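You operate a simulated robot arm through the tools that you are given. There is no shell and no other tool. Be economical: measure what you need, move in short steps, check, and stop when the job is done.

You are at the controls of a simulated two-armed robot. One attempt, no reset.

JOB
Fetch the test tube labelled "T3" from the side table and set it in the yellow tub. Then close the lab door. Then switch the extraction switch on. Then open the plates drawer, fetch the steel column with a red tag and set it inside, then shut the drawer. Then take the sample bottle on the bench top above the tape drawer and put it away on the bench top above the pads drawer. Then put the dropper bottle from the bench top above the tape drawer on the white plate there. Then put the medium red vial on the bench top above the tape drawer away on the bench top beside the near oven. Then take the rinse bottle on the upper shelf of the steel shelving and put it away on the bench top beside the beige pump. Then fetch the medium green vial and stand it on the bench top with the round mat. Then take the mouse and put it on the bench top above the lids drawer. Then fetch the vial from the upper shelf of the steel shelving and stand it on the top of the black table. Then open the tape drawer, put the box on the bench top above the tape drawer away inside, then shut the drawer. Do these in the order given. Set down upright: sample bottle, dropper bottle, medium red vial, rinse bottle, medium green vial, vial.

Only the result counts: the job must be done as asked and must still hold three seconds after the hand-in. Knocking over, shifting, dropping, spilling or breaking anything else fails it. A push-on lid holds only when it is set on centred and level and pressed home; a screw cap is set on level and turned clockwise until tight.

ROBOT AND FRAMES
Two 7-joint arms with two-finger parallel grippers on one trunk, on a base that drives. Base frame: it is fixed to the floor where the robot stands at the start and does not move with it; the origin is under the middle of the robot, x ahead of it, y to its left, z up; the surface under the hand at the start is at about z = 0.766. Lengths are in m, angles in rad, forces in N, time in s.
The left shoulder is at the start at [0.05, 0.168, 1.032], the right one opposite. With the tool pointing down near the work surface each hand reaches from about 0.22 to 0.66 m from the robot's upright axis, wherever it stands, measured 20 degrees to its own side. Places, roughly: bench top above the lids drawer [-1.9, -3.6, 0.8]; bench top above the pads drawer [-3.6, -3.6, 0.8]; bench top beside the beige pump [-11.9, 0.6, 0.8]; bench top beside the near oven [-8.7, -3.6, 0.8]; bench top with the round mat [-5.9, 0.6, 0.8]; box [-4, 0.25, 0.75]; dropper bottle [-3, 0.25, 0.75]; extraction switch [0.9, -1.8, 1.2]; lab door [0.7, -1, 1]; medium green vial [-2, 1, 0.5]; medium red vial [-3, 0.5, 0.75]; mouse (11x6x4 cm) [-1.7, 0.8, 1.5]; plates drawer [-1.8, -3.4, 0.3]; plates drawer inside [-1.8, -3.4, 0.3]; rinse bottle [-2.25, 0.75, 1]; sample bottle [-2.75, 0.25, 0.75]; steel column with a red tag [-1.25, -3.5, 0.75]; tape drawer [-3.1, 0.3, 0.6]; tape drawer inside [-3.1, 0.4, 0.5]; test tube [0.75, 0, 0.75]; top of the black table [0.5, -2.9, 0.8]; vial [-1.25, 1, 1]; white plate [-2.75, 0.75, 0.75]; yellow tub [-1.75, 1, 0.5]. Payload 1.57 kg a hand.
The tool frame of a hand sits at the grasp point between the pads (the TCP): z along the fingers, y along the line on which they close. The tips reach 0.03 m beyond it. The gripper opens to 0.08 m. The fingers are 0.017 m wide and 0.012 m thick; the gripper's body (0.04 by 0.082 m) begins 0.08 m behind the TCP.
Orientation is that of the tool frame in the base frame, as [roll, pitch, yaw] about the fixed x, y, z axes, in that order (R = Rz(yaw) Ry(pitch) Rx(roll)). With the fingers straight down and closing along the base's y, the tool's x points along the base's -x, its y along +y and its z along -z.

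CONTROLS
- The arms move only by the tool drive_tool. It takes "left_plan", "right_plan" or both (then of equal length, played together; a hand with none holds still); each is a list of rows, each an object (a shift or turn left out is 0, a gripper value left out holds the last) with "travel": the shift along the base's x, y, z in cm, a list of three; "delta_rot": the turn, a rotation vector about the base's x, y, z in rad, a list of three; "jaw": the opening, from 0 (shut) to 1 (fully open). In form: [{"travel": [x, y, z], "delta_rot": [rx, ry, rz], "jaw": jaw}, ...]. A call has 1 to 12 rows; each row shifts and turns the commanded pose from where the row before left it. Rows are played at 5 a second. More than 0.05 m and 0.15 rad between two rows, or a gripper value outside its range, and nothing of the call is played. Where a pose cannot be reached the arm comes as near as it can. A force on the tool above 40 N (or 10 N above the force at the start of the call, whichever is more), or a blocked arm, ends the call early, and 0.2 s more pass. The fingers move at their own pace (about 0.045 m/s each) and stop on an object; they squeeze with about 43 N. The grip force told is the motor's: it shows also when the fingers shut on nothing. Time passes only in rows, and 0.2 s behind the last, so rows that do not move let the fingers close. The reply holds the time, the measured pose of the TCP, the force on the tool along the base axes, the opening and the grip force, in the units named above and with some noise, with the torque about the TCP (base axes, N m) and any sound that the robot's microphone picked up.
- Cameras (640 x 400 px; columns grow to the right, rows downward): "scene" is now at [0.1304, -0.014, 1.2507]; the picture's right is [-0.14, -0.99, 0.00], its down [-0.50, 0.07, -0.86] and it looks along [0.85, -0.12, -0.51] (base axes); focal length 281 px, centre (320, 200). "left" rides on the left gripper at [0.072, 0.007, -0.122] in its tool frame; the picture's right is [-0.09, 1.00, 0.00], its down [-0.84, -0.08, -0.54] and it looks along [-0.54, -0.05, 0.84] (tool axes); focal length 238 px, centre (320, 200). "right" rides on the right gripper at [0.072, -0.007, -0.122] in its tool frame; the picture's right is [0.09, 1.00, 0.00], its down [-0.84, 0.08, -0.54] and it looks along [-0.54, 0.05, 0.84] (tool axes); focal length 238 px, centre (320, 200). There is no depth. A picture from a camera that has moved, and an enlarged one, comes with that camera's place and axes in the base frame and with its lens.
- get_image(camera): a new picture of that camera. It takes no simulated time.
- slide_trunk(by): slides the trunk up (or, below 0, down) by that many m; the arms and the scene camera ride with it, the base frame stays. It gives what a move gives, with no picture.
- drive_base(legs): drives the robot by 1 to 6 legs, each [ahead, left, turn to the left] in m, m and rad, along the robot's own axes; the way and the turn of a leg run together, so that a leg with both is an arc; at most 1.5 m and 3.142 rad a leg. The arms and the cameras ride along, it lands a little off, and it stops where it bumps. It gives what a move gives.
- aim_head(pan, tilt): turns the head with the scene camera to pan (to the left, within 1.396 rad either way) and tilt (down, from -0.506 to 1.204), counted from straight ahead of the robot. It gives what a move gives.
- zoom(camera, box): a new picture of the part [left, top, right, bottom] of that camera's present view, enlarged. It takes no simulated time.
- close_job(): hands the job in; it is judged then, once.

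Work in short steps. Places have to be worked out from the pictures, the camera data and where the tool is seen: move nearer, look again, correct. Check each grasp and each placing, and mend what went wrong. You have 588 turns and 370 pictures in all, those below and enlarged ones among them. Open the grippers and draw the arms clear of the work before you hand the job in, unless the task says otherwise; then end with one line.

The tools are called after ">>>" as name(argument=value, ...) on one line, values as JSON. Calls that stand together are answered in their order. drive_tool: Moves the arms, as the interface text tells. Its arguments: {"type":"object","properties":{"left_plan":{"type":"array"},"right_plan":{"type":"array"}},"required":[]} The other tools are called the same way: slide_trunk (by) slides the trunk up or down; drive_base (legs) drives the base; aim_head (pan, tilt) turns the head that bears the scene camera; get_image (camera) takes a picture; zoom (camera, box) takes an enlarged picture of a part of a camera's view; close_job () hands the job in.

At the start:

```text
time_s: 0.0
left_ee_pos: [0.4461, 0.1573, 1.0881]
left_tcp_rot: [3.14, -0.002, 3.141]
left_force: [-0.6, 0.2, 0.3]
left_wrist_torque: [-0.03, -0.01, 0.04]
left_opening: 0.0801
left_gripper_force: 0.1
right_ee_pos: [0.4995, -0.2947, 1.0772]
right_tcp_rot: [3.14, 0.0, -3.141]
right_force: [0.4, 0.3, -0.2]
right_wrist_torque: [0.0, -0.01, 0.01]
right_opening: 0.0801
right_gripper_force: 0.2
trunk travel left (down, up): [-0.2, 0.243]
robot x, y, heading: [-0.0006, 0.0008, 0.003]
head pan, tilt: [-0.143, 0.532]
```

scene: 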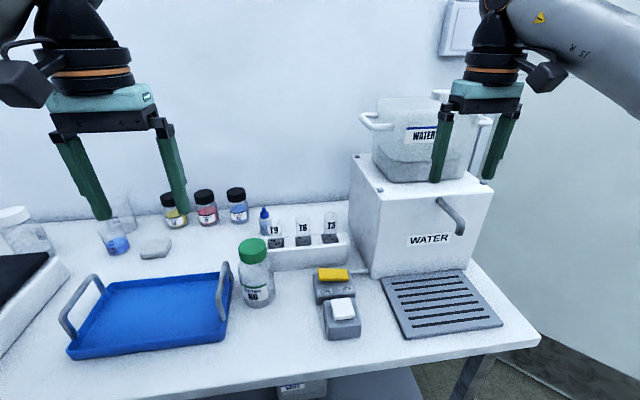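
right: 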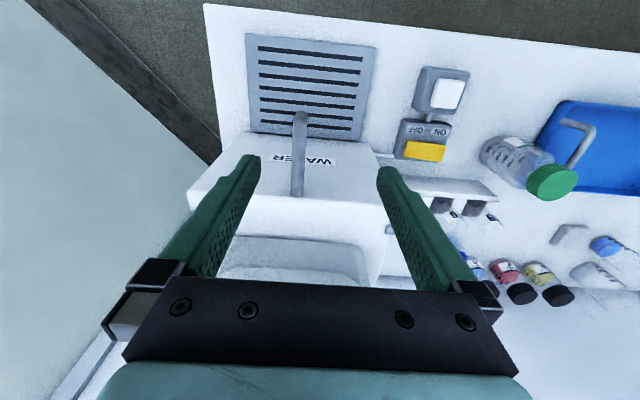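
left: 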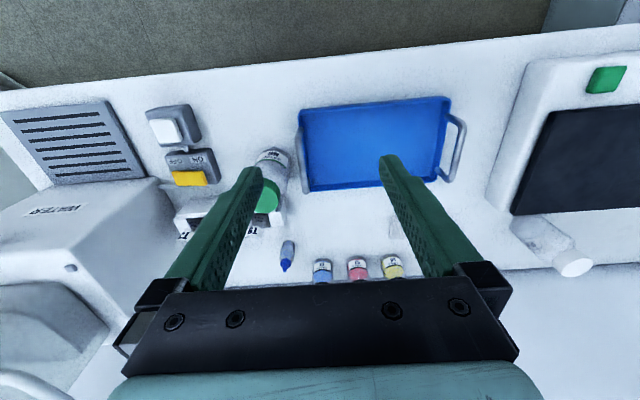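

I begin by zooming on the tube rack in the scene view to find T3 and its surroundings.

>>> zoom(camera="scene", box=[220, 180, 400, 292])

>>> zoom(camera="left", box=[120, 100, 320, 300])

```text
3.56 times, centred on (310, 236) of scene
camera zoom: at [0.1304, -0.014, 1.2507], right [-0.14, -0.99, 0.0], down [-0.5, 0.07, -0.86], along [0.85, -0.12, -0.51], focal length 1000 px, centre (356, 72)
```

zoom: 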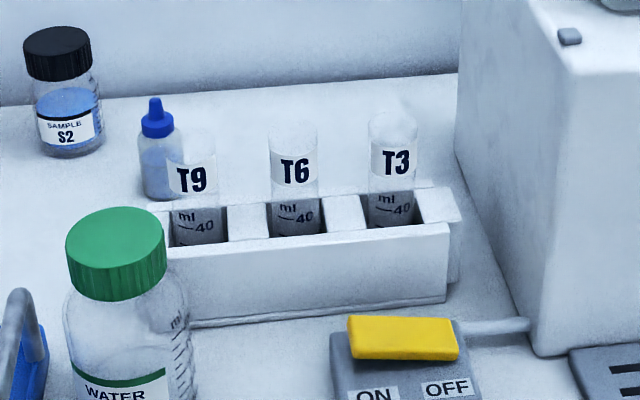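

```text
2.00 times, centred on (220, 200) of left
camera zoom: at [0.3747, 0.1638, 1.2083], right [0.09, 1.0, 0.0], down [0.84, -0.08, 0.54], along [0.54, -0.05, -0.84], focal length 477 px, centre (520, 200)
```

zoom: 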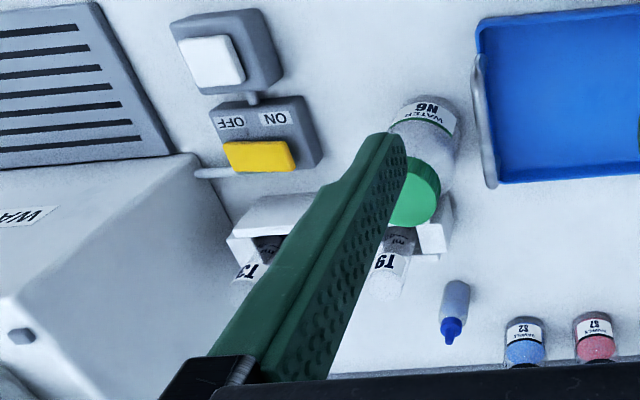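

T3 triangulates to about [0.64, -0.11], top at z≈0.915, with the dispenser wall close on its right. I turn the right hand by -90° (closing along x) and bring it beside T3, while moving the left hand away.

>>> drive_tool(right_plan=[{"travel": [0, 2, 1], "delta_rot": [0, 0, -0.1428]}, {"travel": [0, 2, 0], "delta_rot": [0, 0, -0.1428]}, {"travel": [0, 2, 0], "delta_rot": [0, 0, -0.1428]}, {"travel": [0, 2, 0], "delta_rot": [0, 0, -0.1428]}, {"travel": [0, 2, 0], "delta_rot": [0, 0, -0.1428]}, {"travel": [0, 2, 0], "delta_rot": [0, 0, -0.1428]}, {"travel": [0, 2, 0], "delta_rot": [0, 0, -0.1428]}, {"travel": [0, 2, 0], "delta_rot": [0, 0, -0.1428]}, {"travel": [0, 2, 0], "delta_rot": [0, 0, -0.1428]}, {"travel": [2, 0.4, 0], "delta_rot": [0, 0, -0.1428]}, {"travel": [2, 0, 0], "delta_rot": [0, 0, -0.1428]}, {"travel": [0, 0, 0]}], left_plan=[{"travel": [0, 1, 1]}, {"travel": [0, 1, 1]}, {"travel": [0, 1, 1]}, {"travel": [0, 1, 1]}, {"travel": [0, 1, 1]}, {"travel": [0, 1, 0]}, {"travel": [0, 1, 0]}, {"travel": [0, 1, 0]}, {"travel": [0, 1, 0]}, {"travel": [0, 1, 0]}, {"travel": [0, 0, 0]}, {"travel": [0, 0, 0]}])

```text
time_s: 2.6
left_ee_pos: [0.4455, 0.2591, 1.1361]
left_tcp_rot: [3.141, -0.002, 3.141]
left_force: [0.0, -0.3, 1.1]
left_wrist_torque: [0.0, 0.03, 0.01]
left_opening: 0.0801
left_gripper_force: 0.1
right_ee_pos: [0.5389, -0.111, 1.0848]
right_tcp_rot: [-3.14, -0.001, 1.569]
right_force: [0.6, 0.4, -0.2]
right_wrist_torque: [0.0, 0.02, -0.01]
right_opening: 0.0799
right_gripper_force: 0.1
trunk travel left (down, up): [-0.2, 0.243]
robot x, y, heading: [0.0004, 0.0002, -0.001]
head pan, tilt: [-0.143, 0.532]
```

Right hand is beside T3 and above it. I check the right and scene views.

>>> get_image(camera="right")

>>> get_image(camera="scene")

```text
364 pictures are left
camera right: at [0.5329, -0.0378, 1.2069], right [1.0, 0.09, 0.0], down [0.08, -0.84, 0.54], along [0.05, -0.54, -0.84], focal length 238 px, centre (320, 200)
```

right: 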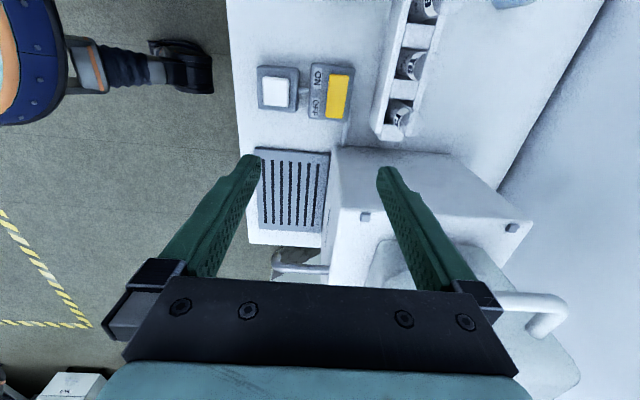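

```text
363 pictures are left
camera scene: at [0.1304, -0.0141, 1.2508], right [-0.14, -0.99, 0.0], down [-0.5, 0.07, -0.86], along [0.85, -0.12, -0.51], focal length 281 px, centre (320, 200)
```

scene: 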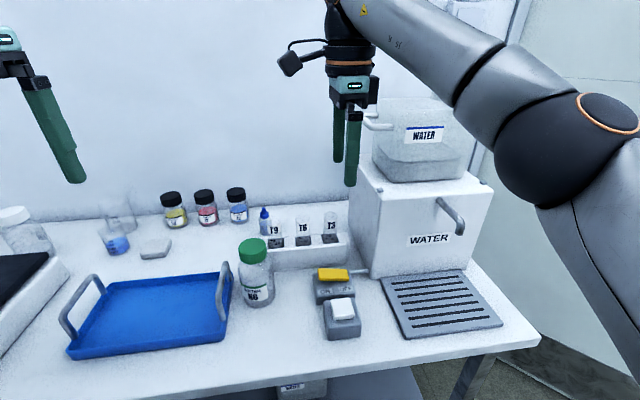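

The right view confirms T3 at about [0.643, -0.107]. I try moving above it without driving.

>>> drive_tool(right_plan=[{"travel": [3.5, 0.1, 0]}, {"travel": [3.5, 0.1, 0]}, {"travel": [3.4, 0, 0]}, {"travel": [0, 0, -3]}, {"travel": [0, 0, -3]}, {"travel": [0, 0, 0]}])

>>> get_image(camera="right")

>>> zoom(camera="scene", box=[220, 130, 420, 255])

```text
time_s: 4.0
left_ee_pos: [0.4477, 0.2595, 1.1361]
left_tcp_rot: [3.142, -0.002, 3.14]
left_force: [0.8, -1.1, -0.6]
left_wrist_torque: [0.01, -0.01, 0.02]
left_opening: 0.0801
left_gripper_force: 0.0
right_ee_pos: [0.561, -0.1116, 1.0083]
right_tcp_rot: [-3.141, 0.0, 1.571]
right_force: [0.1, 0.9, 0.0]
right_wrist_torque: [-0.01, 0.02, 0.02]
right_opening: 0.08
right_gripper_force: 0.1
right hand out of reach, approached as far as the arm can: row 1, 2, 3
trunk travel left (down, up): [-0.2, 0.243]
robot x, y, heading: [0.0022, 0.0002, -0.001]
head pan, tilt: [-0.143, 0.532]
```

```text
362 pictures are left
camera right: at [0.5556, -0.0388, 1.1309], right [1.0, 0.09, 0.0], down [0.08, -0.84, 0.54], along [0.05, -0.54, -0.84], focal length 238 px, centre (320, 200)
```

right: 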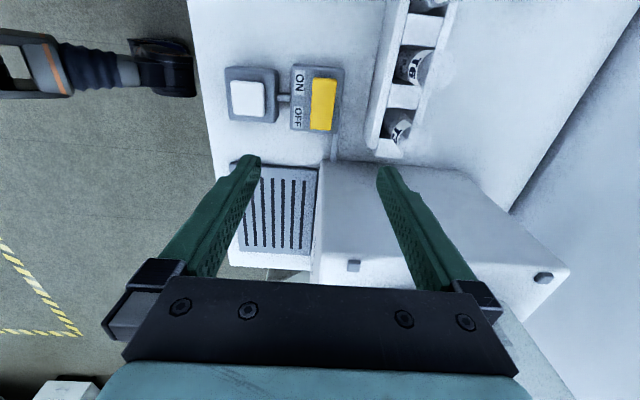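

```text
3.20 times, centred on (320, 192) of scene
camera zoom: at [0.1303, -0.0139, 1.2508], right [-0.14, -0.99, 0.0], down [-0.5, 0.07, -0.86], along [0.85, -0.12, -0.51], focal length 900 px, centre (320, 224)
```

zoom: 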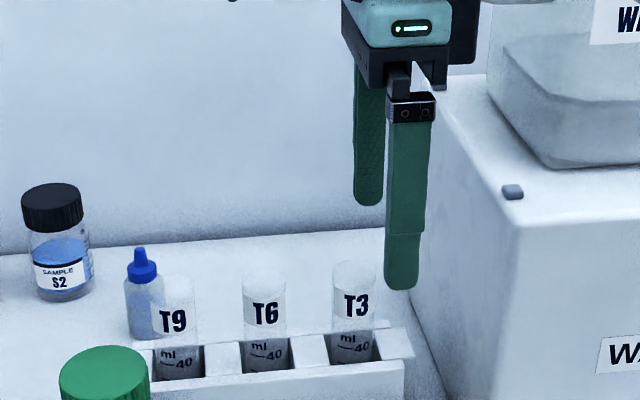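

The arm is 0.08 m short. I drive 0.08 m ahead.

>>> drive_base(legs=[[0.08, 0, 0]])

```text
time_s: 5.0
left_ee_pos: [0.526, 0.26, 1.1371]
left_tcp_rot: [3.141, -0.002, -3.14]
left_force: [0.8, -1.1, 0.8]
left_wrist_torque: [0.01, 0.0, 0.01]
left_opening: 0.08
left_gripper_force: 0.0
right_ee_pos: [0.64, -0.1114, 1.0089]
right_tcp_rot: [3.141, 0.0, 1.574]
right_force: [-0.1, 0.1, 0.1]
right_wrist_torque: [-0.02, 0.0, 0.0]
right_opening: 0.0801
right_gripper_force: 0.0
trunk travel left (down, up): [-0.2, 0.243]
robot x, y, heading: [0.078, -0.0023, 0.001]
head pan, tilt: [-0.143, 0.532]
```

The hand is now above T3. I look from both cameras.

>>> get_image(camera="right")

>>> zoom(camera="scene", box=[220, 130, 420, 255])

```text
360 pictures are left
camera right: at [0.6342, -0.0382, 1.1308], right [1.0, 0.09, 0.0], down [0.08, -0.84, 0.54], along [0.05, -0.54, -0.84], focal length 238 px, centre (320, 200)
```

right: 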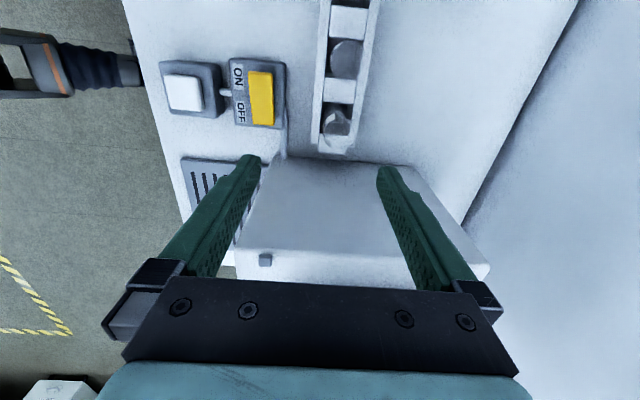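

```text
3.20 times, centred on (320, 192) of scene
camera zoom: at [0.2091, -0.0138, 1.2506], right [-0.14, -0.99, 0.0], down [-0.5, 0.07, -0.86], along [0.85, -0.12, -0.51], focal length 900 px, centre (320, 224)
```

zoom: 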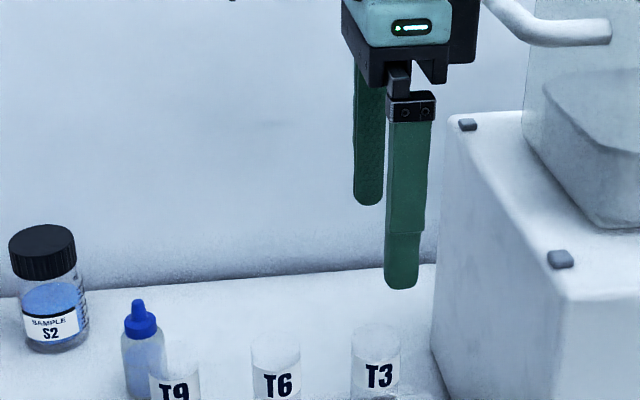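

Two estimates differ by ~1.5 cm, so I zoom on the tube from the hand camera.

>>> zoom(camera="right", box=[280, 60, 400, 160])

```text
4.00 times, centred on (340, 110) of right
camera zoom: at [0.6342, -0.0382, 1.1308], right [1.0, 0.09, 0.0], down [0.08, -0.84, 0.54], along [0.05, -0.54, -0.84], focal length 953 px, centre (240, 560)
```

zoom: 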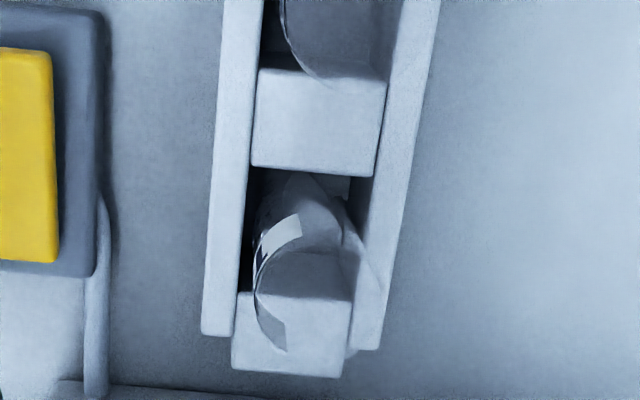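

The label is on the tube's front, so the tube axis is at about [0.655, -0.110]. I drive another 4 cm ahead for reach.

>>> drive_base(legs=[[0.045, 0, 0]])

```text
time_s: 6.0
left_ee_pos: [0.5706, 0.2594, 1.1359]
left_tcp_rot: [3.14, -0.002, -3.141]
left_force: [-0.3, 0.6, -0.5]
left_wrist_torque: [0.0, 0.0, 0.0]
left_opening: 0.0799
left_gripper_force: 0.2
right_ee_pos: [0.6852, -0.1115, 1.0077]
right_tcp_rot: [-3.141, 0.0, 1.57]
right_force: [0.2, 0.3, 0.7]
right_wrist_torque: [-0.02, -0.03, 0.0]
right_opening: 0.0798
right_gripper_force: 0.0
trunk travel left (down, up): [-0.2, 0.243]
robot x, y, heading: [0.1217, 0.0008, 0.001]
head pan, tilt: [-0.143, 0.532]
```

I align over the tube and lower to just above its top.

>>> drive_tool(right_plan=[{"travel": [-3.0, 0.1, 0]}, {"travel": [0, 0, -2.8]}, {"travel": [0, 0, -2.5]}, {"travel": [0, 0, 0]}])

>>> get_image(camera="right")

>>> zoom(camera="scene", box=[260, 180, 420, 280])

```text
time_s: 7.0
left_ee_pos: [0.5692, 0.2602, 1.1359]
left_tcp_rot: [3.14, 0.0, 3.141]
left_force: [-0.1, 0.0, 1.0]
left_wrist_torque: [-0.02, -0.02, 0.02]
left_opening: 0.0801
left_gripper_force: 0.1
right_ee_pos: [0.6545, -0.1118, 0.955]
right_tcp_rot: [3.141, 0.001, 1.569]
right_force: [0.0, 0.0, -0.1]
right_wrist_torque: [0.03, 0.01, 0.03]
right_opening: 0.08
right_gripper_force: 0.2
trunk travel left (down, up): [-0.2, 0.243]
robot x, y, heading: [0.1236, -0.001, -0.006]
head pan, tilt: [-0.143, 0.532]
```

```text
357 pictures are left
camera right: at [0.649, -0.038, 1.0782], right [1.0, 0.09, 0.0], down [0.08, -0.84, 0.54], along [0.05, -0.54, -0.84], focal length 238 px, centre (320, 200)
```

right: 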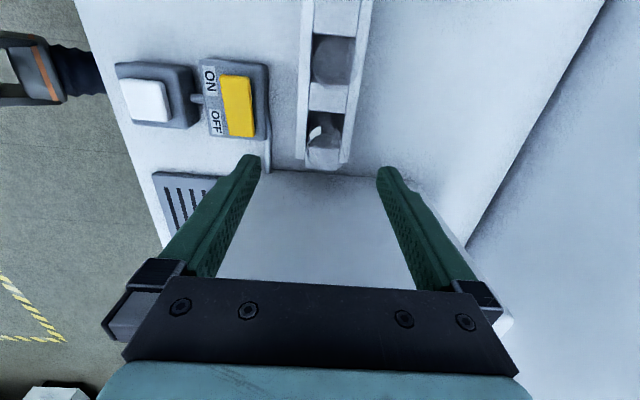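

```text
4.00 times, centred on (340, 230) of scene
camera zoom: at [0.2532, -0.014, 1.2508], right [-0.14, -0.99, 0.0], down [-0.5, 0.07, -0.86], along [0.85, -0.12, -0.51], focal length 1125 px, centre (240, 80)
```

zoom: 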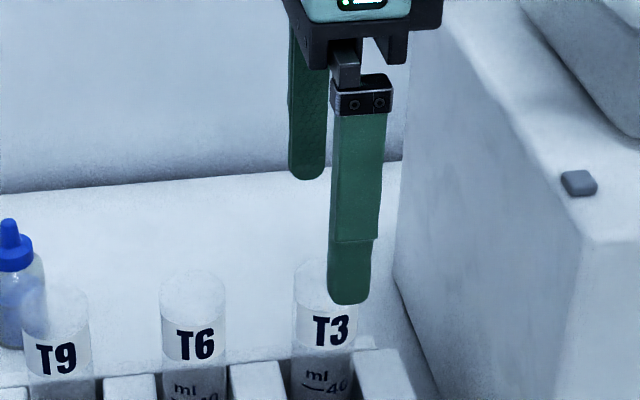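

Alignment checks out (tube at y≈-0.111). I lower so the tips reach z≈0.86 and close.

>>> drive_tool(right_plan=[{"travel": [0, 0.1, -2.2]}, {"travel": [0, 0, -2.2]}, {"travel": [0, 0, -2.2]}, {"travel": [0, 0, 0], "jaw": 0}, {"travel": [0, 0, 0]}, {"travel": [0, 0, 0]}, {"travel": [0, 0, 0]}, {"travel": [0, 0, 0]}])

>>> zoom(camera="scene", box=[260, 180, 420, 280])

```text
time_s: 8.8
left_ee_pos: [0.5696, 0.2593, 1.1358]
left_tcp_rot: [3.141, -0.002, 3.141]
left_force: [0.2, 1.4, 0.1]
left_wrist_torque: [0.01, -0.01, 0.01]
left_opening: 0.0802
left_gripper_force: 0.0
right_ee_pos: [0.6556, -0.1098, 0.8903]
right_tcp_rot: [3.14, -0.001, 1.571]
right_force: [2.8, 0.0, -1.0]
right_wrist_torque: [0.0, -0.24, 0.03]
right_opening: 0.0308
right_gripper_force: 32.7
trunk travel left (down, up): [-0.2, 0.243]
robot x, y, heading: [0.1212, 0.0008, 0.0]
head pan, tilt: [-0.143, 0.532]
```

```text
4.00 times, centred on (340, 230) of scene
camera zoom: at [0.2536, -0.014, 1.2507], right [-0.14, -0.99, 0.0], down [-0.5, 0.07, -0.86], along [0.85, -0.12, -0.51], focal length 1125 px, centre (240, 80)
```

zoom: 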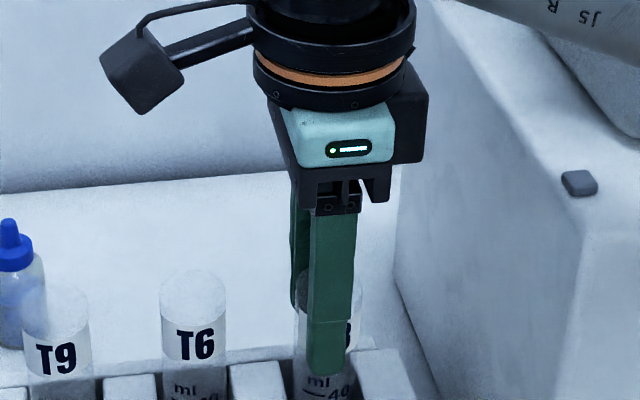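

T3 is gripped (opening 0.031). I lift straight up 20 cm.

>>> drive_tool(right_plan=[{"travel": [0, 0, 2]}, {"travel": [0, 0, 3]}, {"travel": [0, 0, 3]}, {"travel": [0, 0, 4]}, {"travel": [0, 0, 4]}, {"travel": [0, 0, 4]}, {"travel": [0, 0, 0]}])

>>> get_image(camera="scene")

```text
time_s: 10.3
left_ee_pos: [0.5697, 0.2594, 1.1367]
left_tcp_rot: [-3.141, -0.003, 3.141]
left_force: [0.0, -0.1, -0.8]
left_wrist_torque: [0.0, 0.01, 0.0]
left_opening: 0.0798
left_gripper_force: 0.1
right_ee_pos: [0.6563, -0.1091, 1.0896]
right_tcp_rot: [3.141, -0.002, 1.57]
right_force: [0.3, 0.1, -0.5]
right_wrist_torque: [-0.01, -0.04, 0.01]
right_opening: 0.0303
right_gripper_force: 40.0
trunk travel left (down, up): [-0.2, 0.243]
robot x, y, heading: [0.1244, 0.0027, 0.001]
head pan, tilt: [-0.143, 0.532]
```

```text
354 pictures are left
camera scene: at [0.2534, -0.0141, 1.2507], right [-0.14, -0.99, 0.0], down [-0.5, 0.07, -0.86], along [0.85, -0.12, -0.51], focal length 281 px, centre (320, 200)
```

scene: 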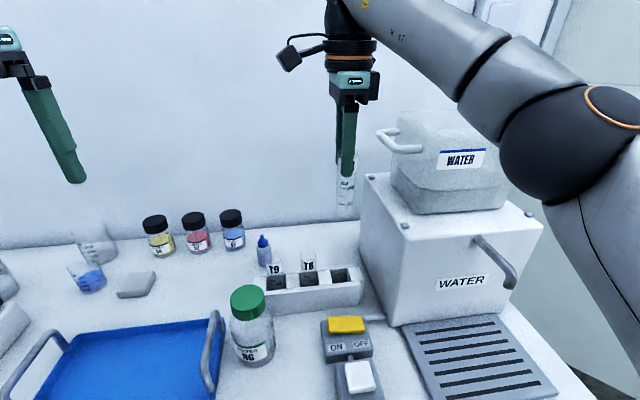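

T3 is out of the rack. I raise a bit, drive back, and then draw the hands in.

>>> drive_base(legs=[[-0.5, 0, 0]])

>>> drive_tool(right_plan=[{"travel": [-4, -1, 0]}, {"travel": [-4, -1, 0]}, {"travel": [-4, -1, 0]}, {"travel": [-4, -1, 0]}, {"travel": [-4, -1, 0]}], left_plan=[{"travel": [-3, -1, 0], "jaw": 0}, {"travel": [-3, 0, 0]}, {"travel": [-3, 0, 0]}, {"travel": [-1, 0, 0]}, {"travel": [0, 0, 0]}])

>>> aim_head(pan=1.39, tilt=0.3)

>>> get_image(camera="scene")

```text
time_s: 13.3
left_ee_pos: [0.0744, 0.2588, 1.1369]
left_tcp_rot: [3.141, -0.003, 3.132]
left_force: [0.1, -0.4, 0.3]
left_wrist_torque: [0.0, 0.03, 0.03]
left_opening: 0.0799
left_gripper_force: 0.2
right_ee_pos: [0.1581, -0.1118, 1.0902]
right_tcp_rot: [3.141, 0.0, 1.562]
right_force: [0.1, -0.2, -0.9]
right_wrist_torque: [-0.01, -0.01, 0.0]
right_opening: 0.0303
right_gripper_force: 39.1
trunk travel left (down, up): [-0.2, 0.243]
robot x, y, heading: [-0.3743, 0.0038, -0.008]
head pan, tilt: [-0.143, 0.532]
```

```text
time_s: 14.5
left_ee_pos: [-0.0258, 0.2478, 1.1383]
left_tcp_rot: [-3.142, 0.0, 3.132]
left_force: [-0.1, -0.8, 0.0]
left_wrist_torque: [-0.01, -0.02, 0.0]
left_opening: 0.0
left_gripper_force: 15.0
right_ee_pos: [-0.0433, -0.1625, 1.0878]
right_tcp_rot: [3.141, 0.0, 1.559]
right_force: [0.0, 0.9, 0.2]
right_wrist_torque: [0.03, -0.01, 0.03]
right_opening: 0.03
right_gripper_force: 39.5
trunk travel left (down, up): [-0.2, 0.243]
robot x, y, heading: [-0.376, 0.0011, -0.01]
head pan, tilt: [-0.143, 0.532]
```

```text
time_s: 16.1
left_ee_pos: [-0.0268, 0.2483, 1.1371]
left_tcp_rot: [3.141, -0.002, 3.132]
left_force: [-0.3, 0.0, 0.6]
left_wrist_torque: [-0.04, 0.01, 0.0]
left_opening: 0.0002
left_gripper_force: 21.3
right_ee_pos: [-0.0417, -0.1629, 1.0875]
right_tcp_rot: [-3.141, -0.001, 1.563]
right_force: [-0.4, -0.7, -1.1]
right_wrist_torque: [0.0, -0.06, -0.03]
right_opening: 0.0304
right_gripper_force: 39.8
trunk travel left (down, up): [-0.2, 0.243]
robot x, y, heading: [-0.3731, -0.001, -0.009]
head pan, tilt: [1.389, 0.3]
```

```text
353 pictures are left
camera scene: at [-0.316, 0.0927, 1.2721], right [0.98, -0.19, 0.0], down [-0.06, -0.29, -0.96], along [0.18, 0.94, -0.3], focal length 281 px, centre (320, 200)
```

scene: 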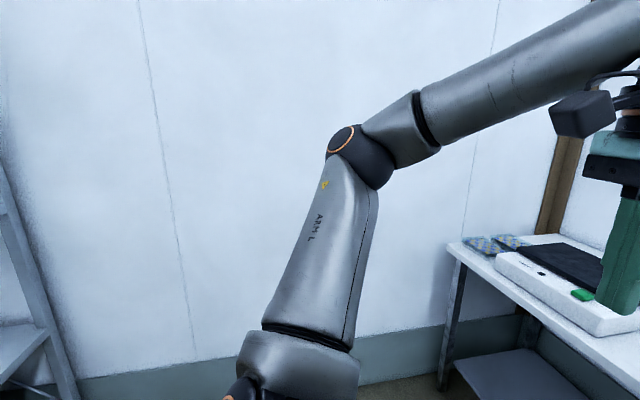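

Shelving starts at the left of view. I turn the robot left to face +y and look around.

>>> drive_base(legs=[[0, 0, 1.58]])

>>> aim_head(pan=0.9, tilt=0.35)

>>> get_image(camera="scene")

```text
time_s: 20.4
left_ee_pos: [-0.6331, 0.3428, 1.1364]
left_tcp_rot: [3.142, -0.002, -1.545]
left_force: [0.8, -0.1, -0.3]
left_wrist_torque: [0.01, 0.01, 0.01]
left_opening: 0.0
left_gripper_force: 21.7
right_ee_pos: [-0.2225, 0.3416, 1.0884]
right_tcp_rot: [3.14, -0.001, -3.115]
right_force: [-0.5, 1.0, -0.2]
right_wrist_torque: [0.01, -0.01, 0.01]
right_opening: 0.0305
right_gripper_force: 39.7
trunk travel left (down, up): [-0.2, 0.243]
robot x, y, heading: [-0.377, 0.0045, 1.595]
head pan, tilt: [1.389, 0.3]
```

```text
time_s: 21.3
left_ee_pos: [-0.6338, 0.3411, 1.1362]
left_tcp_rot: [-3.141, -0.004, -1.545]
left_force: [0.6, 0.7, 0.4]
left_wrist_torque: [-0.05, -0.01, 0.0]
left_opening: 0.0
left_gripper_force: 21.0
right_ee_pos: [-0.2231, 0.3421, 1.0888]
right_tcp_rot: [3.141, 0.0, -3.114]
right_force: [-0.4, -0.7, -0.4]
right_wrist_torque: [0.02, 0.03, 0.0]
right_opening: 0.0304
right_gripper_force: 39.7
trunk travel left (down, up): [-0.2, 0.243]
robot x, y, heading: [-0.373, -0.0026, 1.601]
head pan, tilt: [0.901, 0.351]
```

```text
352 pictures are left
camera scene: at [-0.4493, 0.0972, 1.2674], right [0.6, 0.8, 0.0], down [0.28, -0.21, -0.94], along [-0.75, 0.56, -0.34], focal length 281 px, centre (320, 200)
```

scene: 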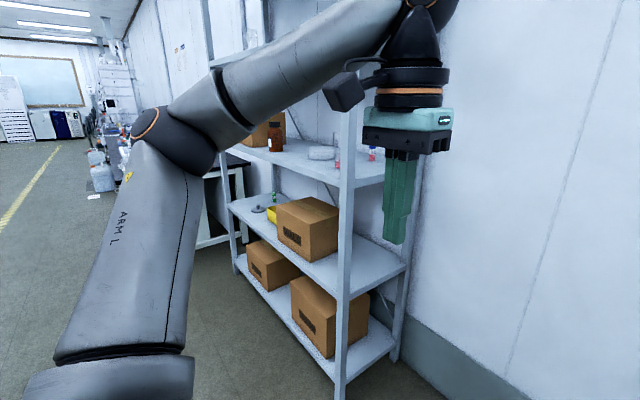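

The steel shelving's front is at y≈0.69 from x≈-1.1. I drive left to stand before the yellow tub, facing the shelving.

>>> drive_base(legs=[[0, 1.35, -0.03]])

>>> aim_head(pan=0.0, tilt=0.55)

>>> get_image(camera="scene")

```text
time_s: 33.1
left_ee_pos: [-1.9373, 0.3519, 1.1372]
left_tcp_rot: [3.141, -0.003, -1.591]
left_force: [0.5, 0.6, 0.0]
left_wrist_torque: [-0.01, -0.01, 0.0]
left_opening: 0.0
left_gripper_force: 21.5
right_ee_pos: [-1.5254, 0.3301, 1.088]
right_tcp_rot: [-3.141, 0.0, 3.118]
right_force: [-1.0, 0.8, -1.5]
right_wrist_torque: [-0.02, 0.0, -0.01]
right_opening: 0.0302
right_gripper_force: 39.3
trunk travel left (down, up): [-0.2, 0.243]
robot x, y, heading: [-1.6928, -0.0019, 1.546]
head pan, tilt: [0.901, 0.351]
```

```text
time_s: 34.3
left_ee_pos: [-1.9356, 0.3512, 1.138]
left_tcp_rot: [-3.14, -0.001, -1.592]
left_force: [0.8, -0.2, 0.0]
left_wrist_torque: [-0.01, -0.01, 0.01]
left_opening: 0.0
left_gripper_force: 21.1
right_ee_pos: [-1.5244, 0.3308, 1.0879]
right_tcp_rot: [3.141, 0.001, 3.119]
right_force: [-0.5, 0.5, -0.6]
right_wrist_torque: [-0.01, -0.03, -0.01]
right_opening: 0.0304
right_gripper_force: 39.5
trunk travel left (down, up): [-0.2, 0.243]
robot x, y, heading: [-1.6953, 0.001, 1.549]
head pan, tilt: [0.0, 0.55]
```

```text
351 pictures are left
camera scene: at [-1.6902, 0.1282, 1.2491], right [1.0, -0.02, 0.0], down [-0.01, -0.52, -0.85], along [0.02, 0.85, -0.52], focal length 281 px, centre (320, 200)
```

scene: 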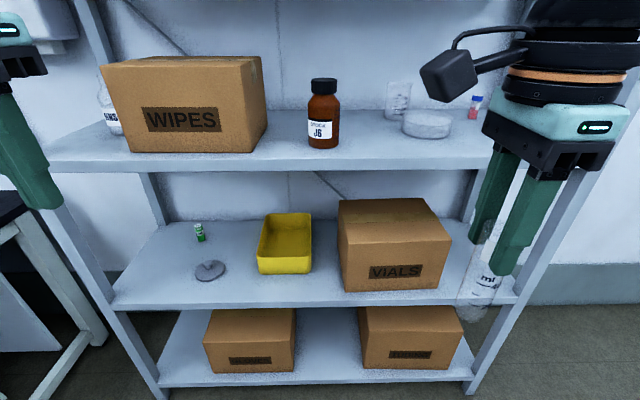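

Clear view: tub at about x -1.80, y 0.82–1.08 on the z≈0.53 shelf, upper shelf at z≈0.98. I shift 0.2 m left and lower the trunk, so that the right arm can reach in.

>>> drive_base(legs=[[-0.05, 0.22, 0.02]])

>>> slide_trunk(by=-0.2)

>>> drive_tool(right_plan=[{"delta_rot": [0, 0, -0.1428]}, {"delta_rot": [0, 0, -0.1428]}, {"delta_rot": [0, 0, -0.1428]}, {"delta_rot": [0, 0, -0.1428]}, {"delta_rot": [0, 0, -0.1428]}, {"delta_rot": [0, 0, -0.1428]}, {"delta_rot": [0, 0, -0.1428]}, {"delta_rot": [0, 0, -0.1428]}, {"delta_rot": [0, 0, -0.1428]}, {"delta_rot": [0, 0, -0.1428]}, {"delta_rot": [0, 0, -0.1428]}, {"delta_rot": [0, 0, 0]}])

```text
time_s: 36.9
left_ee_pos: [-2.1663, 0.2975, 1.1366]
left_tcp_rot: [3.141, -0.002, -1.572]
left_force: [-1.0, 0.6, -0.4]
left_wrist_torque: [-0.02, 0.02, -0.01]
left_opening: 0.0
left_gripper_force: 21.1
right_ee_pos: [-1.7547, 0.2848, 1.0872]
right_tcp_rot: [-3.14, 0.0, -3.141]
right_force: [0.0, -0.1, -1.1]
right_wrist_torque: [0.02, 0.0, 0.0]
right_opening: 0.0304
right_gripper_force: 39.2
trunk travel left (down, up): [-0.2, 0.243]
robot x, y, heading: [-1.9202, -0.05, 1.569]
head pan, tilt: [0.0, 0.55]
```

```text
time_s: 39.0
left_ee_pos: [-2.1664, 0.2985, 0.9369]
left_tcp_rot: [-3.141, -0.003, -1.571]
left_force: [0.2, 0.4, -0.1]
left_wrist_torque: [0.0, -0.02, -0.02]
left_opening: 0.0
left_gripper_force: 21.7
right_ee_pos: [-1.7554, 0.2858, 0.8885]
right_tcp_rot: [-3.141, 0.0, -3.14]
right_force: [0.1, 0.0, 0.8]
right_wrist_torque: [-0.01, -0.01, 0.01]
right_opening: 0.0304
right_gripper_force: 39.6
trunk travel left (down, up): [0.0, 0.443]
robot x, y, heading: [-1.9197, -0.0489, 1.567]
head pan, tilt: [0.0, 0.55]
```

```text
time_s: 41.6
left_ee_pos: [-2.1663, 0.298, 0.9368]
left_tcp_rot: [3.141, -0.001, -1.57]
left_force: [0.4, -0.1, 0.0]
left_wrist_torque: [-0.01, 0.01, -0.01]
left_opening: 0.0002
left_gripper_force: 21.5
right_ee_pos: [-1.7543, 0.286, 0.8886]
right_tcp_rot: [-3.141, 0.0, 1.569]
right_force: [-0.5, -0.4, -0.2]
right_wrist_torque: [0.04, -0.01, 0.02]
right_opening: 0.0302
right_gripper_force: 39.2
trunk travel left (down, up): [0.0, 0.443]
robot x, y, heading: [-1.9144, -0.0525, 1.569]
head pan, tilt: [0.0, 0.55]
```

The yaw worked. Now I tilt the tool forward (camera on top) by about 63°, lowering gently.

>>> drive_tool(right_plan=[{"travel": [0, 0, -1.5], "delta_rot": [0.1375, 0, 0]}, {"travel": [0, 0, -1.5], "delta_rot": [0.1375, 0, 0]}, {"travel": [0, 0, -1.5], "delta_rot": [0.1375, 0, 0]}, {"travel": [0, 0, -1.5], "delta_rot": [0.1375, 0, 0]}, {"travel": [0, 0, -1.5], "delta_rot": [0.1375, 0, 0]}, {"travel": [0, 0, -1.5], "delta_rot": [0.1375, 0, 0]}, {"travel": [0, 0, -1.5], "delta_rot": [0.1375, 0, 0]}, {"travel": [0, 0, -1.5], "delta_rot": [0.1375, 0, 0]}, {"travel": [0, 0, 0]}])

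>>> get_image(camera="right")

>>> get_image(camera="scene")

```text
time_s: 43.6
left_ee_pos: [-2.1653, 0.2981, 0.9372]
left_tcp_rot: [3.141, -0.001, -1.571]
left_force: [0.7, -0.7, -0.7]
left_wrist_torque: [-0.03, 0.0, 0.01]
left_opening: 0.0
left_gripper_force: 21.1
right_ee_pos: [-1.7965, 0.3573, 0.8157]
right_tcp_rot: [3.141, -1.099, 1.571]
right_force: [-0.5, -0.3, 0.0]
right_wrist_torque: [0.0, -0.02, 0.01]
right_opening: 0.0303
right_gripper_force: 39.6
right hand out of reach, approached as far as the arm can: row 6, 7, 8
trunk travel left (down, up): [0.0, 0.443]
robot x, y, heading: [-1.9209, -0.0508, 1.57]
head pan, tilt: [0.0, 0.55]
```

```text
350 pictures are left
camera right: at [-1.8022, 0.2825, 0.9359], right [1.0, 0.04, 0.08], down [0.08, -0.86, -0.5], along [0.05, 0.5, -0.86], focal length 238 px, centre (320, 200)
```

right: 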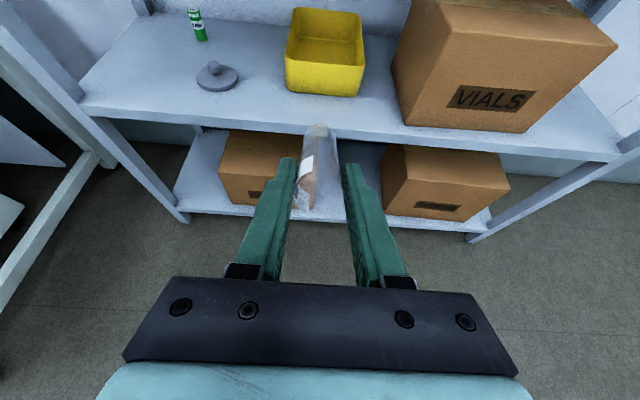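

```text
349 pictures are left
camera scene: at [-1.9158, 0.0798, 1.0491], right [1.0, 0.0, 0.0], down [0.0, -0.52, -0.85], along [0.0, 0.85, -0.52], focal length 281 px, centre (320, 200)
```

scene: 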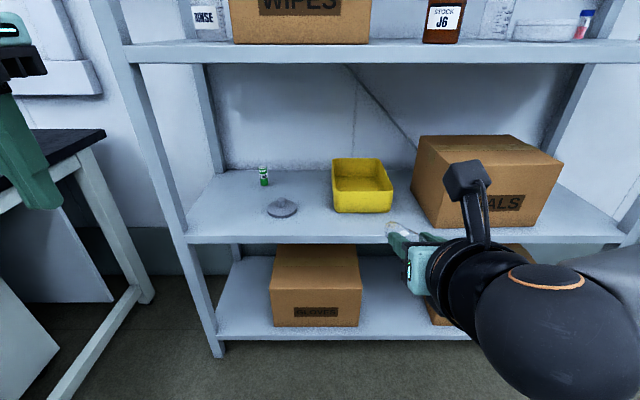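

Tube is held well and tilted. Tub centre ≈[-1.785, 0.97], floor ≈0.535, rim ≈0.605. I drive ahead 0.28 m, with the left hand drawn back.

>>> drive_tool(left_plan=[{"travel": [0, -3, 1]}, {"travel": [0, -3, 1]}, {"travel": [0, -2, 1]}])

>>> drive_base(legs=[[0.28, 0, 0]])

>>> drive_tool(right_plan=[{"travel": [0.6, 0, -3]}, {"travel": [0.5, 0, -3]}, {"travel": [0, 0, -3]}, {"travel": [0, 0, 0]}])

>>> get_image(camera="right")

>>> get_image(camera="scene")

```text
time_s: 44.5
left_ee_pos: [-2.1656, 0.2184, 0.9656]
left_tcp_rot: [-3.141, -0.002, -1.571]
left_force: [-0.3, 0.3, -0.2]
left_wrist_torque: [0.0, -0.02, 0.01]
left_opening: 0.0
left_gripper_force: 20.8
right_ee_pos: [-1.7957, 0.3568, 0.8155]
right_tcp_rot: [3.141, -1.097, 1.57]
right_force: [-0.2, -0.6, 0.1]
right_wrist_torque: [-0.01, -0.01, -0.02]
right_opening: 0.0302
right_gripper_force: 39.6
trunk travel left (down, up): [0.0, 0.443]
robot x, y, heading: [-1.92, -0.0526, 1.569]
head pan, tilt: [0.0, 0.55]
```

```text
time_s: 46.4
left_ee_pos: [-2.1652, 0.4998, 0.9662]
left_tcp_rot: [-3.138, 0.0, -1.571]
left_force: [0.1, 0.7, -0.2]
left_wrist_torque: [0.01, -0.01, 0.01]
left_opening: 0.0
left_gripper_force: 21.6
right_ee_pos: [-1.7976, 0.6393, 0.8162]
right_tcp_rot: [3.14, -1.097, 1.571]
right_force: [0.1, 0.1, -0.4]
right_wrist_torque: [-0.04, 0.01, 0.01]
right_opening: 0.0306
right_gripper_force: 39.3
trunk travel left (down, up): [0.0, 0.443]
robot x, y, heading: [-1.9198, 0.2326, 1.573]
head pan, tilt: [0.0, 0.55]
```

```text
time_s: 47.4
left_ee_pos: [-2.1648, 0.4989, 0.966]
left_tcp_rot: [-3.14, -0.001, -1.571]
left_force: [-0.7, 0.1, -0.2]
left_wrist_torque: [-0.03, 0.01, 0.01]
left_opening: 0.0
left_gripper_force: 21.2
right_ee_pos: [-1.7955, 0.6579, 0.7287]
right_tcp_rot: [3.138, -1.1, 1.571]
right_force: [-0.2, 0.4, 0.0]
right_wrist_torque: [-0.03, 0.01, 0.01]
right_opening: 0.0303
right_gripper_force: 39.0
right hand out of reach, approached as far as the arm can: row 1, 2
trunk travel left (down, up): [0.0, 0.443]
robot x, y, heading: [-1.916, 0.2349, 1.569]
head pan, tilt: [0.0, 0.55]
```

```text
348 pictures are left
camera right: at [-1.802, 0.5828, 0.8498], right [1.0, 0.04, 0.08], down [0.08, -0.86, -0.5], along [0.05, 0.5, -0.86], focal length 238 px, centre (320, 200)
```

right: 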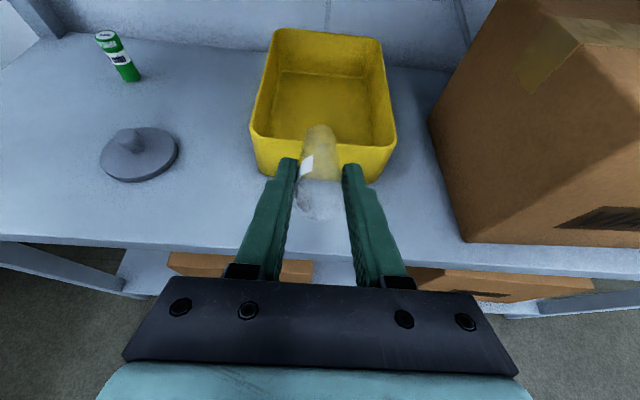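

```text
347 pictures are left
camera scene: at [-1.9156, 0.3621, 1.0491], right [1.0, 0.0, 0.0], down [0.0, -0.52, -0.85], along [0.0, 0.85, -0.52], focal length 281 px, centre (320, 200)
```

scene: 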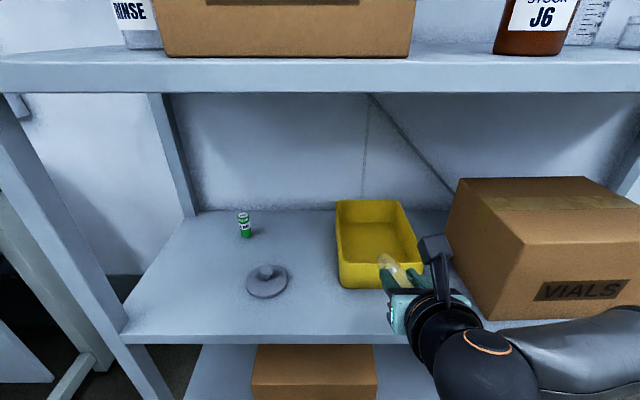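

Now tip is above the rim level. I move in over the tub at the same height.

>>> drive_tool(right_plan=[{"travel": [0.5, 4.8, 0]}, {"travel": [0.4, 4.8, 0]}, {"travel": [0, 4.8, 0]}, {"travel": [0, 4.8, 0]}, {"travel": [0, 4.8, 0]}, {"travel": [0, 0, 0]}])

>>> get_image(camera="right")

>>> get_image(camera="scene")

```text
time_s: 48.8
left_ee_pos: [-2.1665, 0.4986, 0.9664]
left_tcp_rot: [-3.14, -0.001, -1.572]
left_force: [-0.2, 0.5, 0.3]
left_wrist_torque: [0.0, -0.02, 0.02]
left_opening: 0.0004
left_gripper_force: 20.8
right_ee_pos: [-1.7843, 0.8991, 0.7312]
right_tcp_rot: [3.141, -1.099, 1.57]
right_force: [-0.4, -0.3, -0.8]
right_wrist_torque: [0.0, -0.01, 0.01]
right_opening: 0.0303
right_gripper_force: 39.1
trunk travel left (down, up): [0.0, 0.443]
robot x, y, heading: [-1.9195, 0.2328, 1.569]
head pan, tilt: [0.0, 0.55]
```

```text
346 pictures are left
camera right: at [-1.7902, 0.8233, 0.8506], right [1.0, 0.04, 0.08], down [0.08, -0.86, -0.5], along [0.05, 0.5, -0.86], focal length 238 px, centre (320, 200)
```

right: 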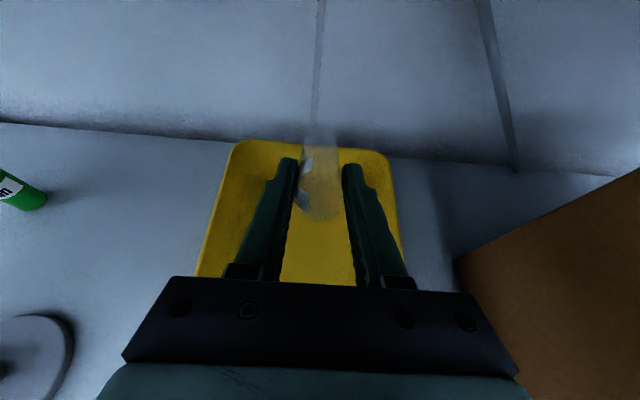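

```text
345 pictures are left
camera scene: at [-1.9157, 0.3621, 1.0491], right [1.0, 0.0, 0.0], down [0.0, -0.52, -0.85], along [0.0, 0.85, -0.52], focal length 281 px, centre (320, 200)
```

scene: 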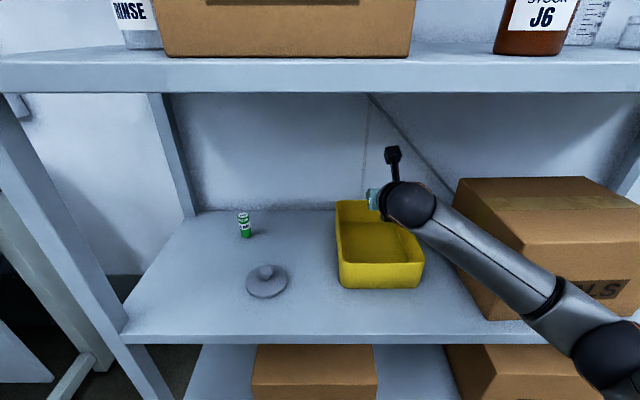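

Tub spans y≈0.81–1.05; I back off 4 cm, lower most of the way, and then go down by feel.

>>> drive_tool(right_plan=[{"travel": [0, -4, 0]}, {"travel": [0, 0, -3]}, {"travel": [0, 0, -3]}, {"travel": [0, 0, -2]}, {"travel": [0, 0, -1]}, {"travel": [0, 0, 0]}])

>>> get_image(camera="right")

>>> get_image(camera="scene")

```text
time_s: 50.2
left_ee_pos: [-2.1655, 0.497, 0.9678]
left_tcp_rot: [-3.139, 0.004, -1.571]
left_force: [-0.3, -0.4, -0.2]
left_wrist_torque: [-0.01, 0.04, -0.03]
left_opening: 0.0004
left_gripper_force: 21.3
right_ee_pos: [-1.7883, 0.8525, 0.6482]
right_tcp_rot: [-3.131, -1.11, 1.562]
right_force: [0.6, -11.4, 26.6]
right_wrist_torque: [0.24, 0.14, 0.12]
right_opening: 0.0302
right_gripper_force: 39.4
trunk travel left (down, up): [0.0, 0.443]
robot x, y, heading: [-1.9213, 0.2325, 1.567]
head pan, tilt: [0.0, 0.55]
```

```text
344 pictures are left
camera right: at [-1.7932, 0.7771, 0.7676], right [1.0, 0.04, 0.08], down [0.08, -0.86, -0.51], along [0.05, 0.51, -0.86], focal length 238 px, centre (320, 200)
```

right: 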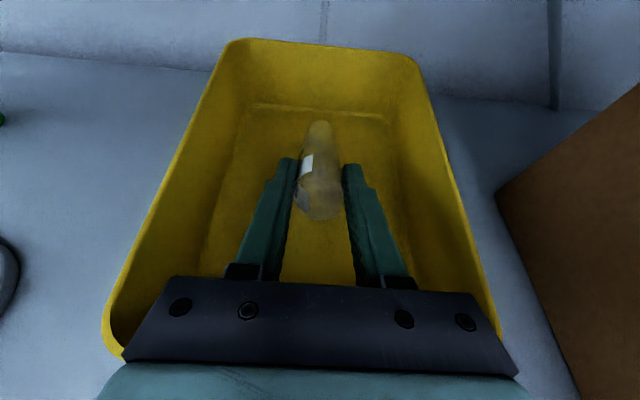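

```text
343 pictures are left
camera scene: at [-1.916, 0.3594, 1.0499], right [1.0, 0.0, 0.0], down [0.0, -0.52, -0.85], along [0.0, 0.85, -0.52], focal length 281 px, centre (320, 200)
```

scene: 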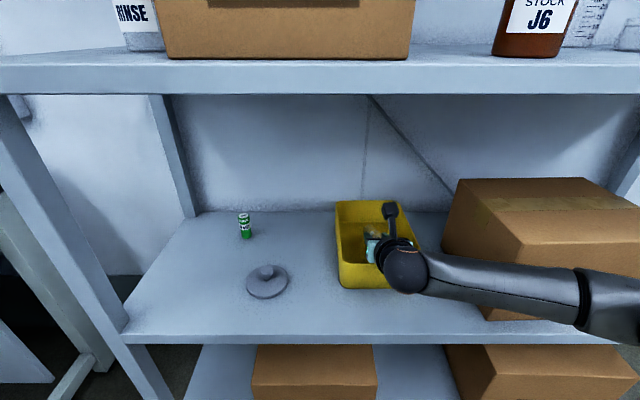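

There is 27 N upward force already, so something is touching. I raise 1 cm and zoom to see what.

>>> drive_tool(right_plan=[{"travel": [0, 0, 1.0]}, {"travel": [0, 0, 0]}])

>>> zoom(camera="scene", box=[320, 180, 440, 300])

>>> zoom(camera="right", box=[220, 90, 420, 250])

```text
time_s: 50.8
left_ee_pos: [-2.1665, 0.5001, 0.9657]
left_tcp_rot: [-3.14, 0.0, -1.571]
left_force: [0.4, 0.8, 0.3]
left_wrist_torque: [0.0, -0.02, -0.04]
left_opening: 0.0001
left_gripper_force: 21.6
right_ee_pos: [-1.7849, 0.8526, 0.6482]
right_tcp_rot: [3.137, -1.097, 1.57]
right_force: [-2.0, 0.6, 3.7]
right_wrist_torque: [0.38, 0.07, 0.1]
right_opening: 0.0301
right_gripper_force: 39.6
trunk travel left (down, up): [0.0, 0.443]
robot x, y, heading: [-1.9191, 0.2355, 1.569]
head pan, tilt: [0.0, 0.55]
```

```text
3.33 times, centred on (380, 240) of scene
camera zoom: at [-1.9158, 0.3618, 1.049], right [1.0, 0.0, 0.0], down [0.0, -0.52, -0.85], along [0.0, 0.85, -0.52], focal length 938 px, centre (120, 67)
```

zoom: 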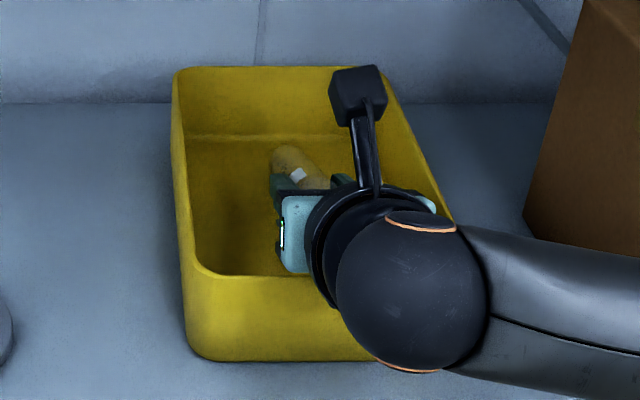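

```text
2.50 times, centred on (320, 170) of right
camera zoom: at [-1.7915, 0.7792, 0.769], right [1.0, 0.04, 0.08], down [0.08, -0.87, -0.49], along [0.05, 0.5, -0.87], focal length 596 px, centre (320, 275)
```

zoom: 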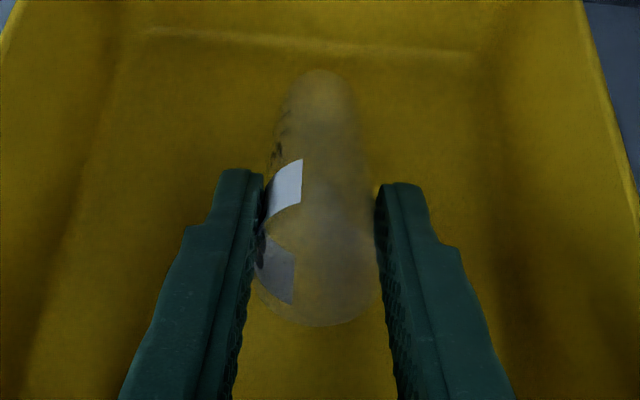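

The tube tip still seems above the tub floor, so the contact may be the forearm. I look at the forearm with the head.

>>> aim_head(pan=-0.5, tilt=0.75)

>>> get_image(camera="scene")

>>> get_image(camera="left")

```text
time_s: 51.8
left_ee_pos: [-2.1648, 0.4989, 0.9661]
left_tcp_rot: [-3.14, 0.001, -1.571]
left_force: [-0.2, -1.0, 0.0]
left_wrist_torque: [0.02, -0.03, -0.04]
left_opening: 0.0001
left_gripper_force: 21.3
right_ee_pos: [-1.7855, 0.8537, 0.649]
right_tcp_rot: [3.141, -1.096, 1.572]
right_force: [-0.2, 0.4, -0.3]
right_wrist_torque: [-0.01, -0.01, -0.01]
right_opening: 0.0304
right_gripper_force: 39.7
trunk travel left (down, up): [0.0, 0.443]
robot x, y, heading: [-1.9174, 0.2316, 1.57]
head pan, tilt: [-0.499, 0.75]
```

```text
340 pictures are left
camera scene: at [-1.8761, 0.3451, 1.0317], right [0.88, -0.48, 0.0], down [-0.33, -0.6, -0.73], along [0.35, 0.64, -0.68], focal length 281 px, centre (320, 200)
```

scene: 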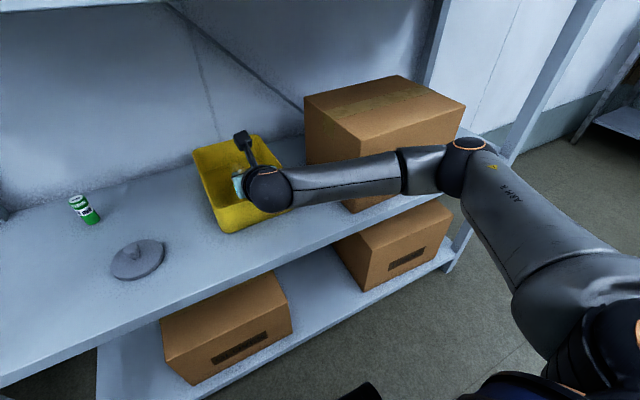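

```text
339 pictures are left
camera left: at [-2.1727, 0.4273, 1.0879], right [-1.0, 0.09, 0.0], down [0.08, 0.84, 0.54], along [0.05, 0.54, -0.84], focal length 238 px, centre (320, 200)
```

left: 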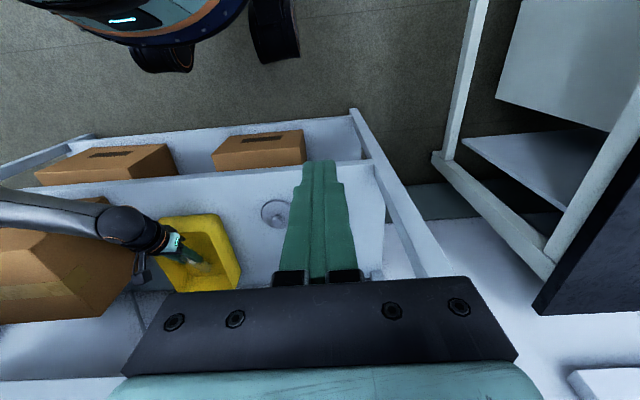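

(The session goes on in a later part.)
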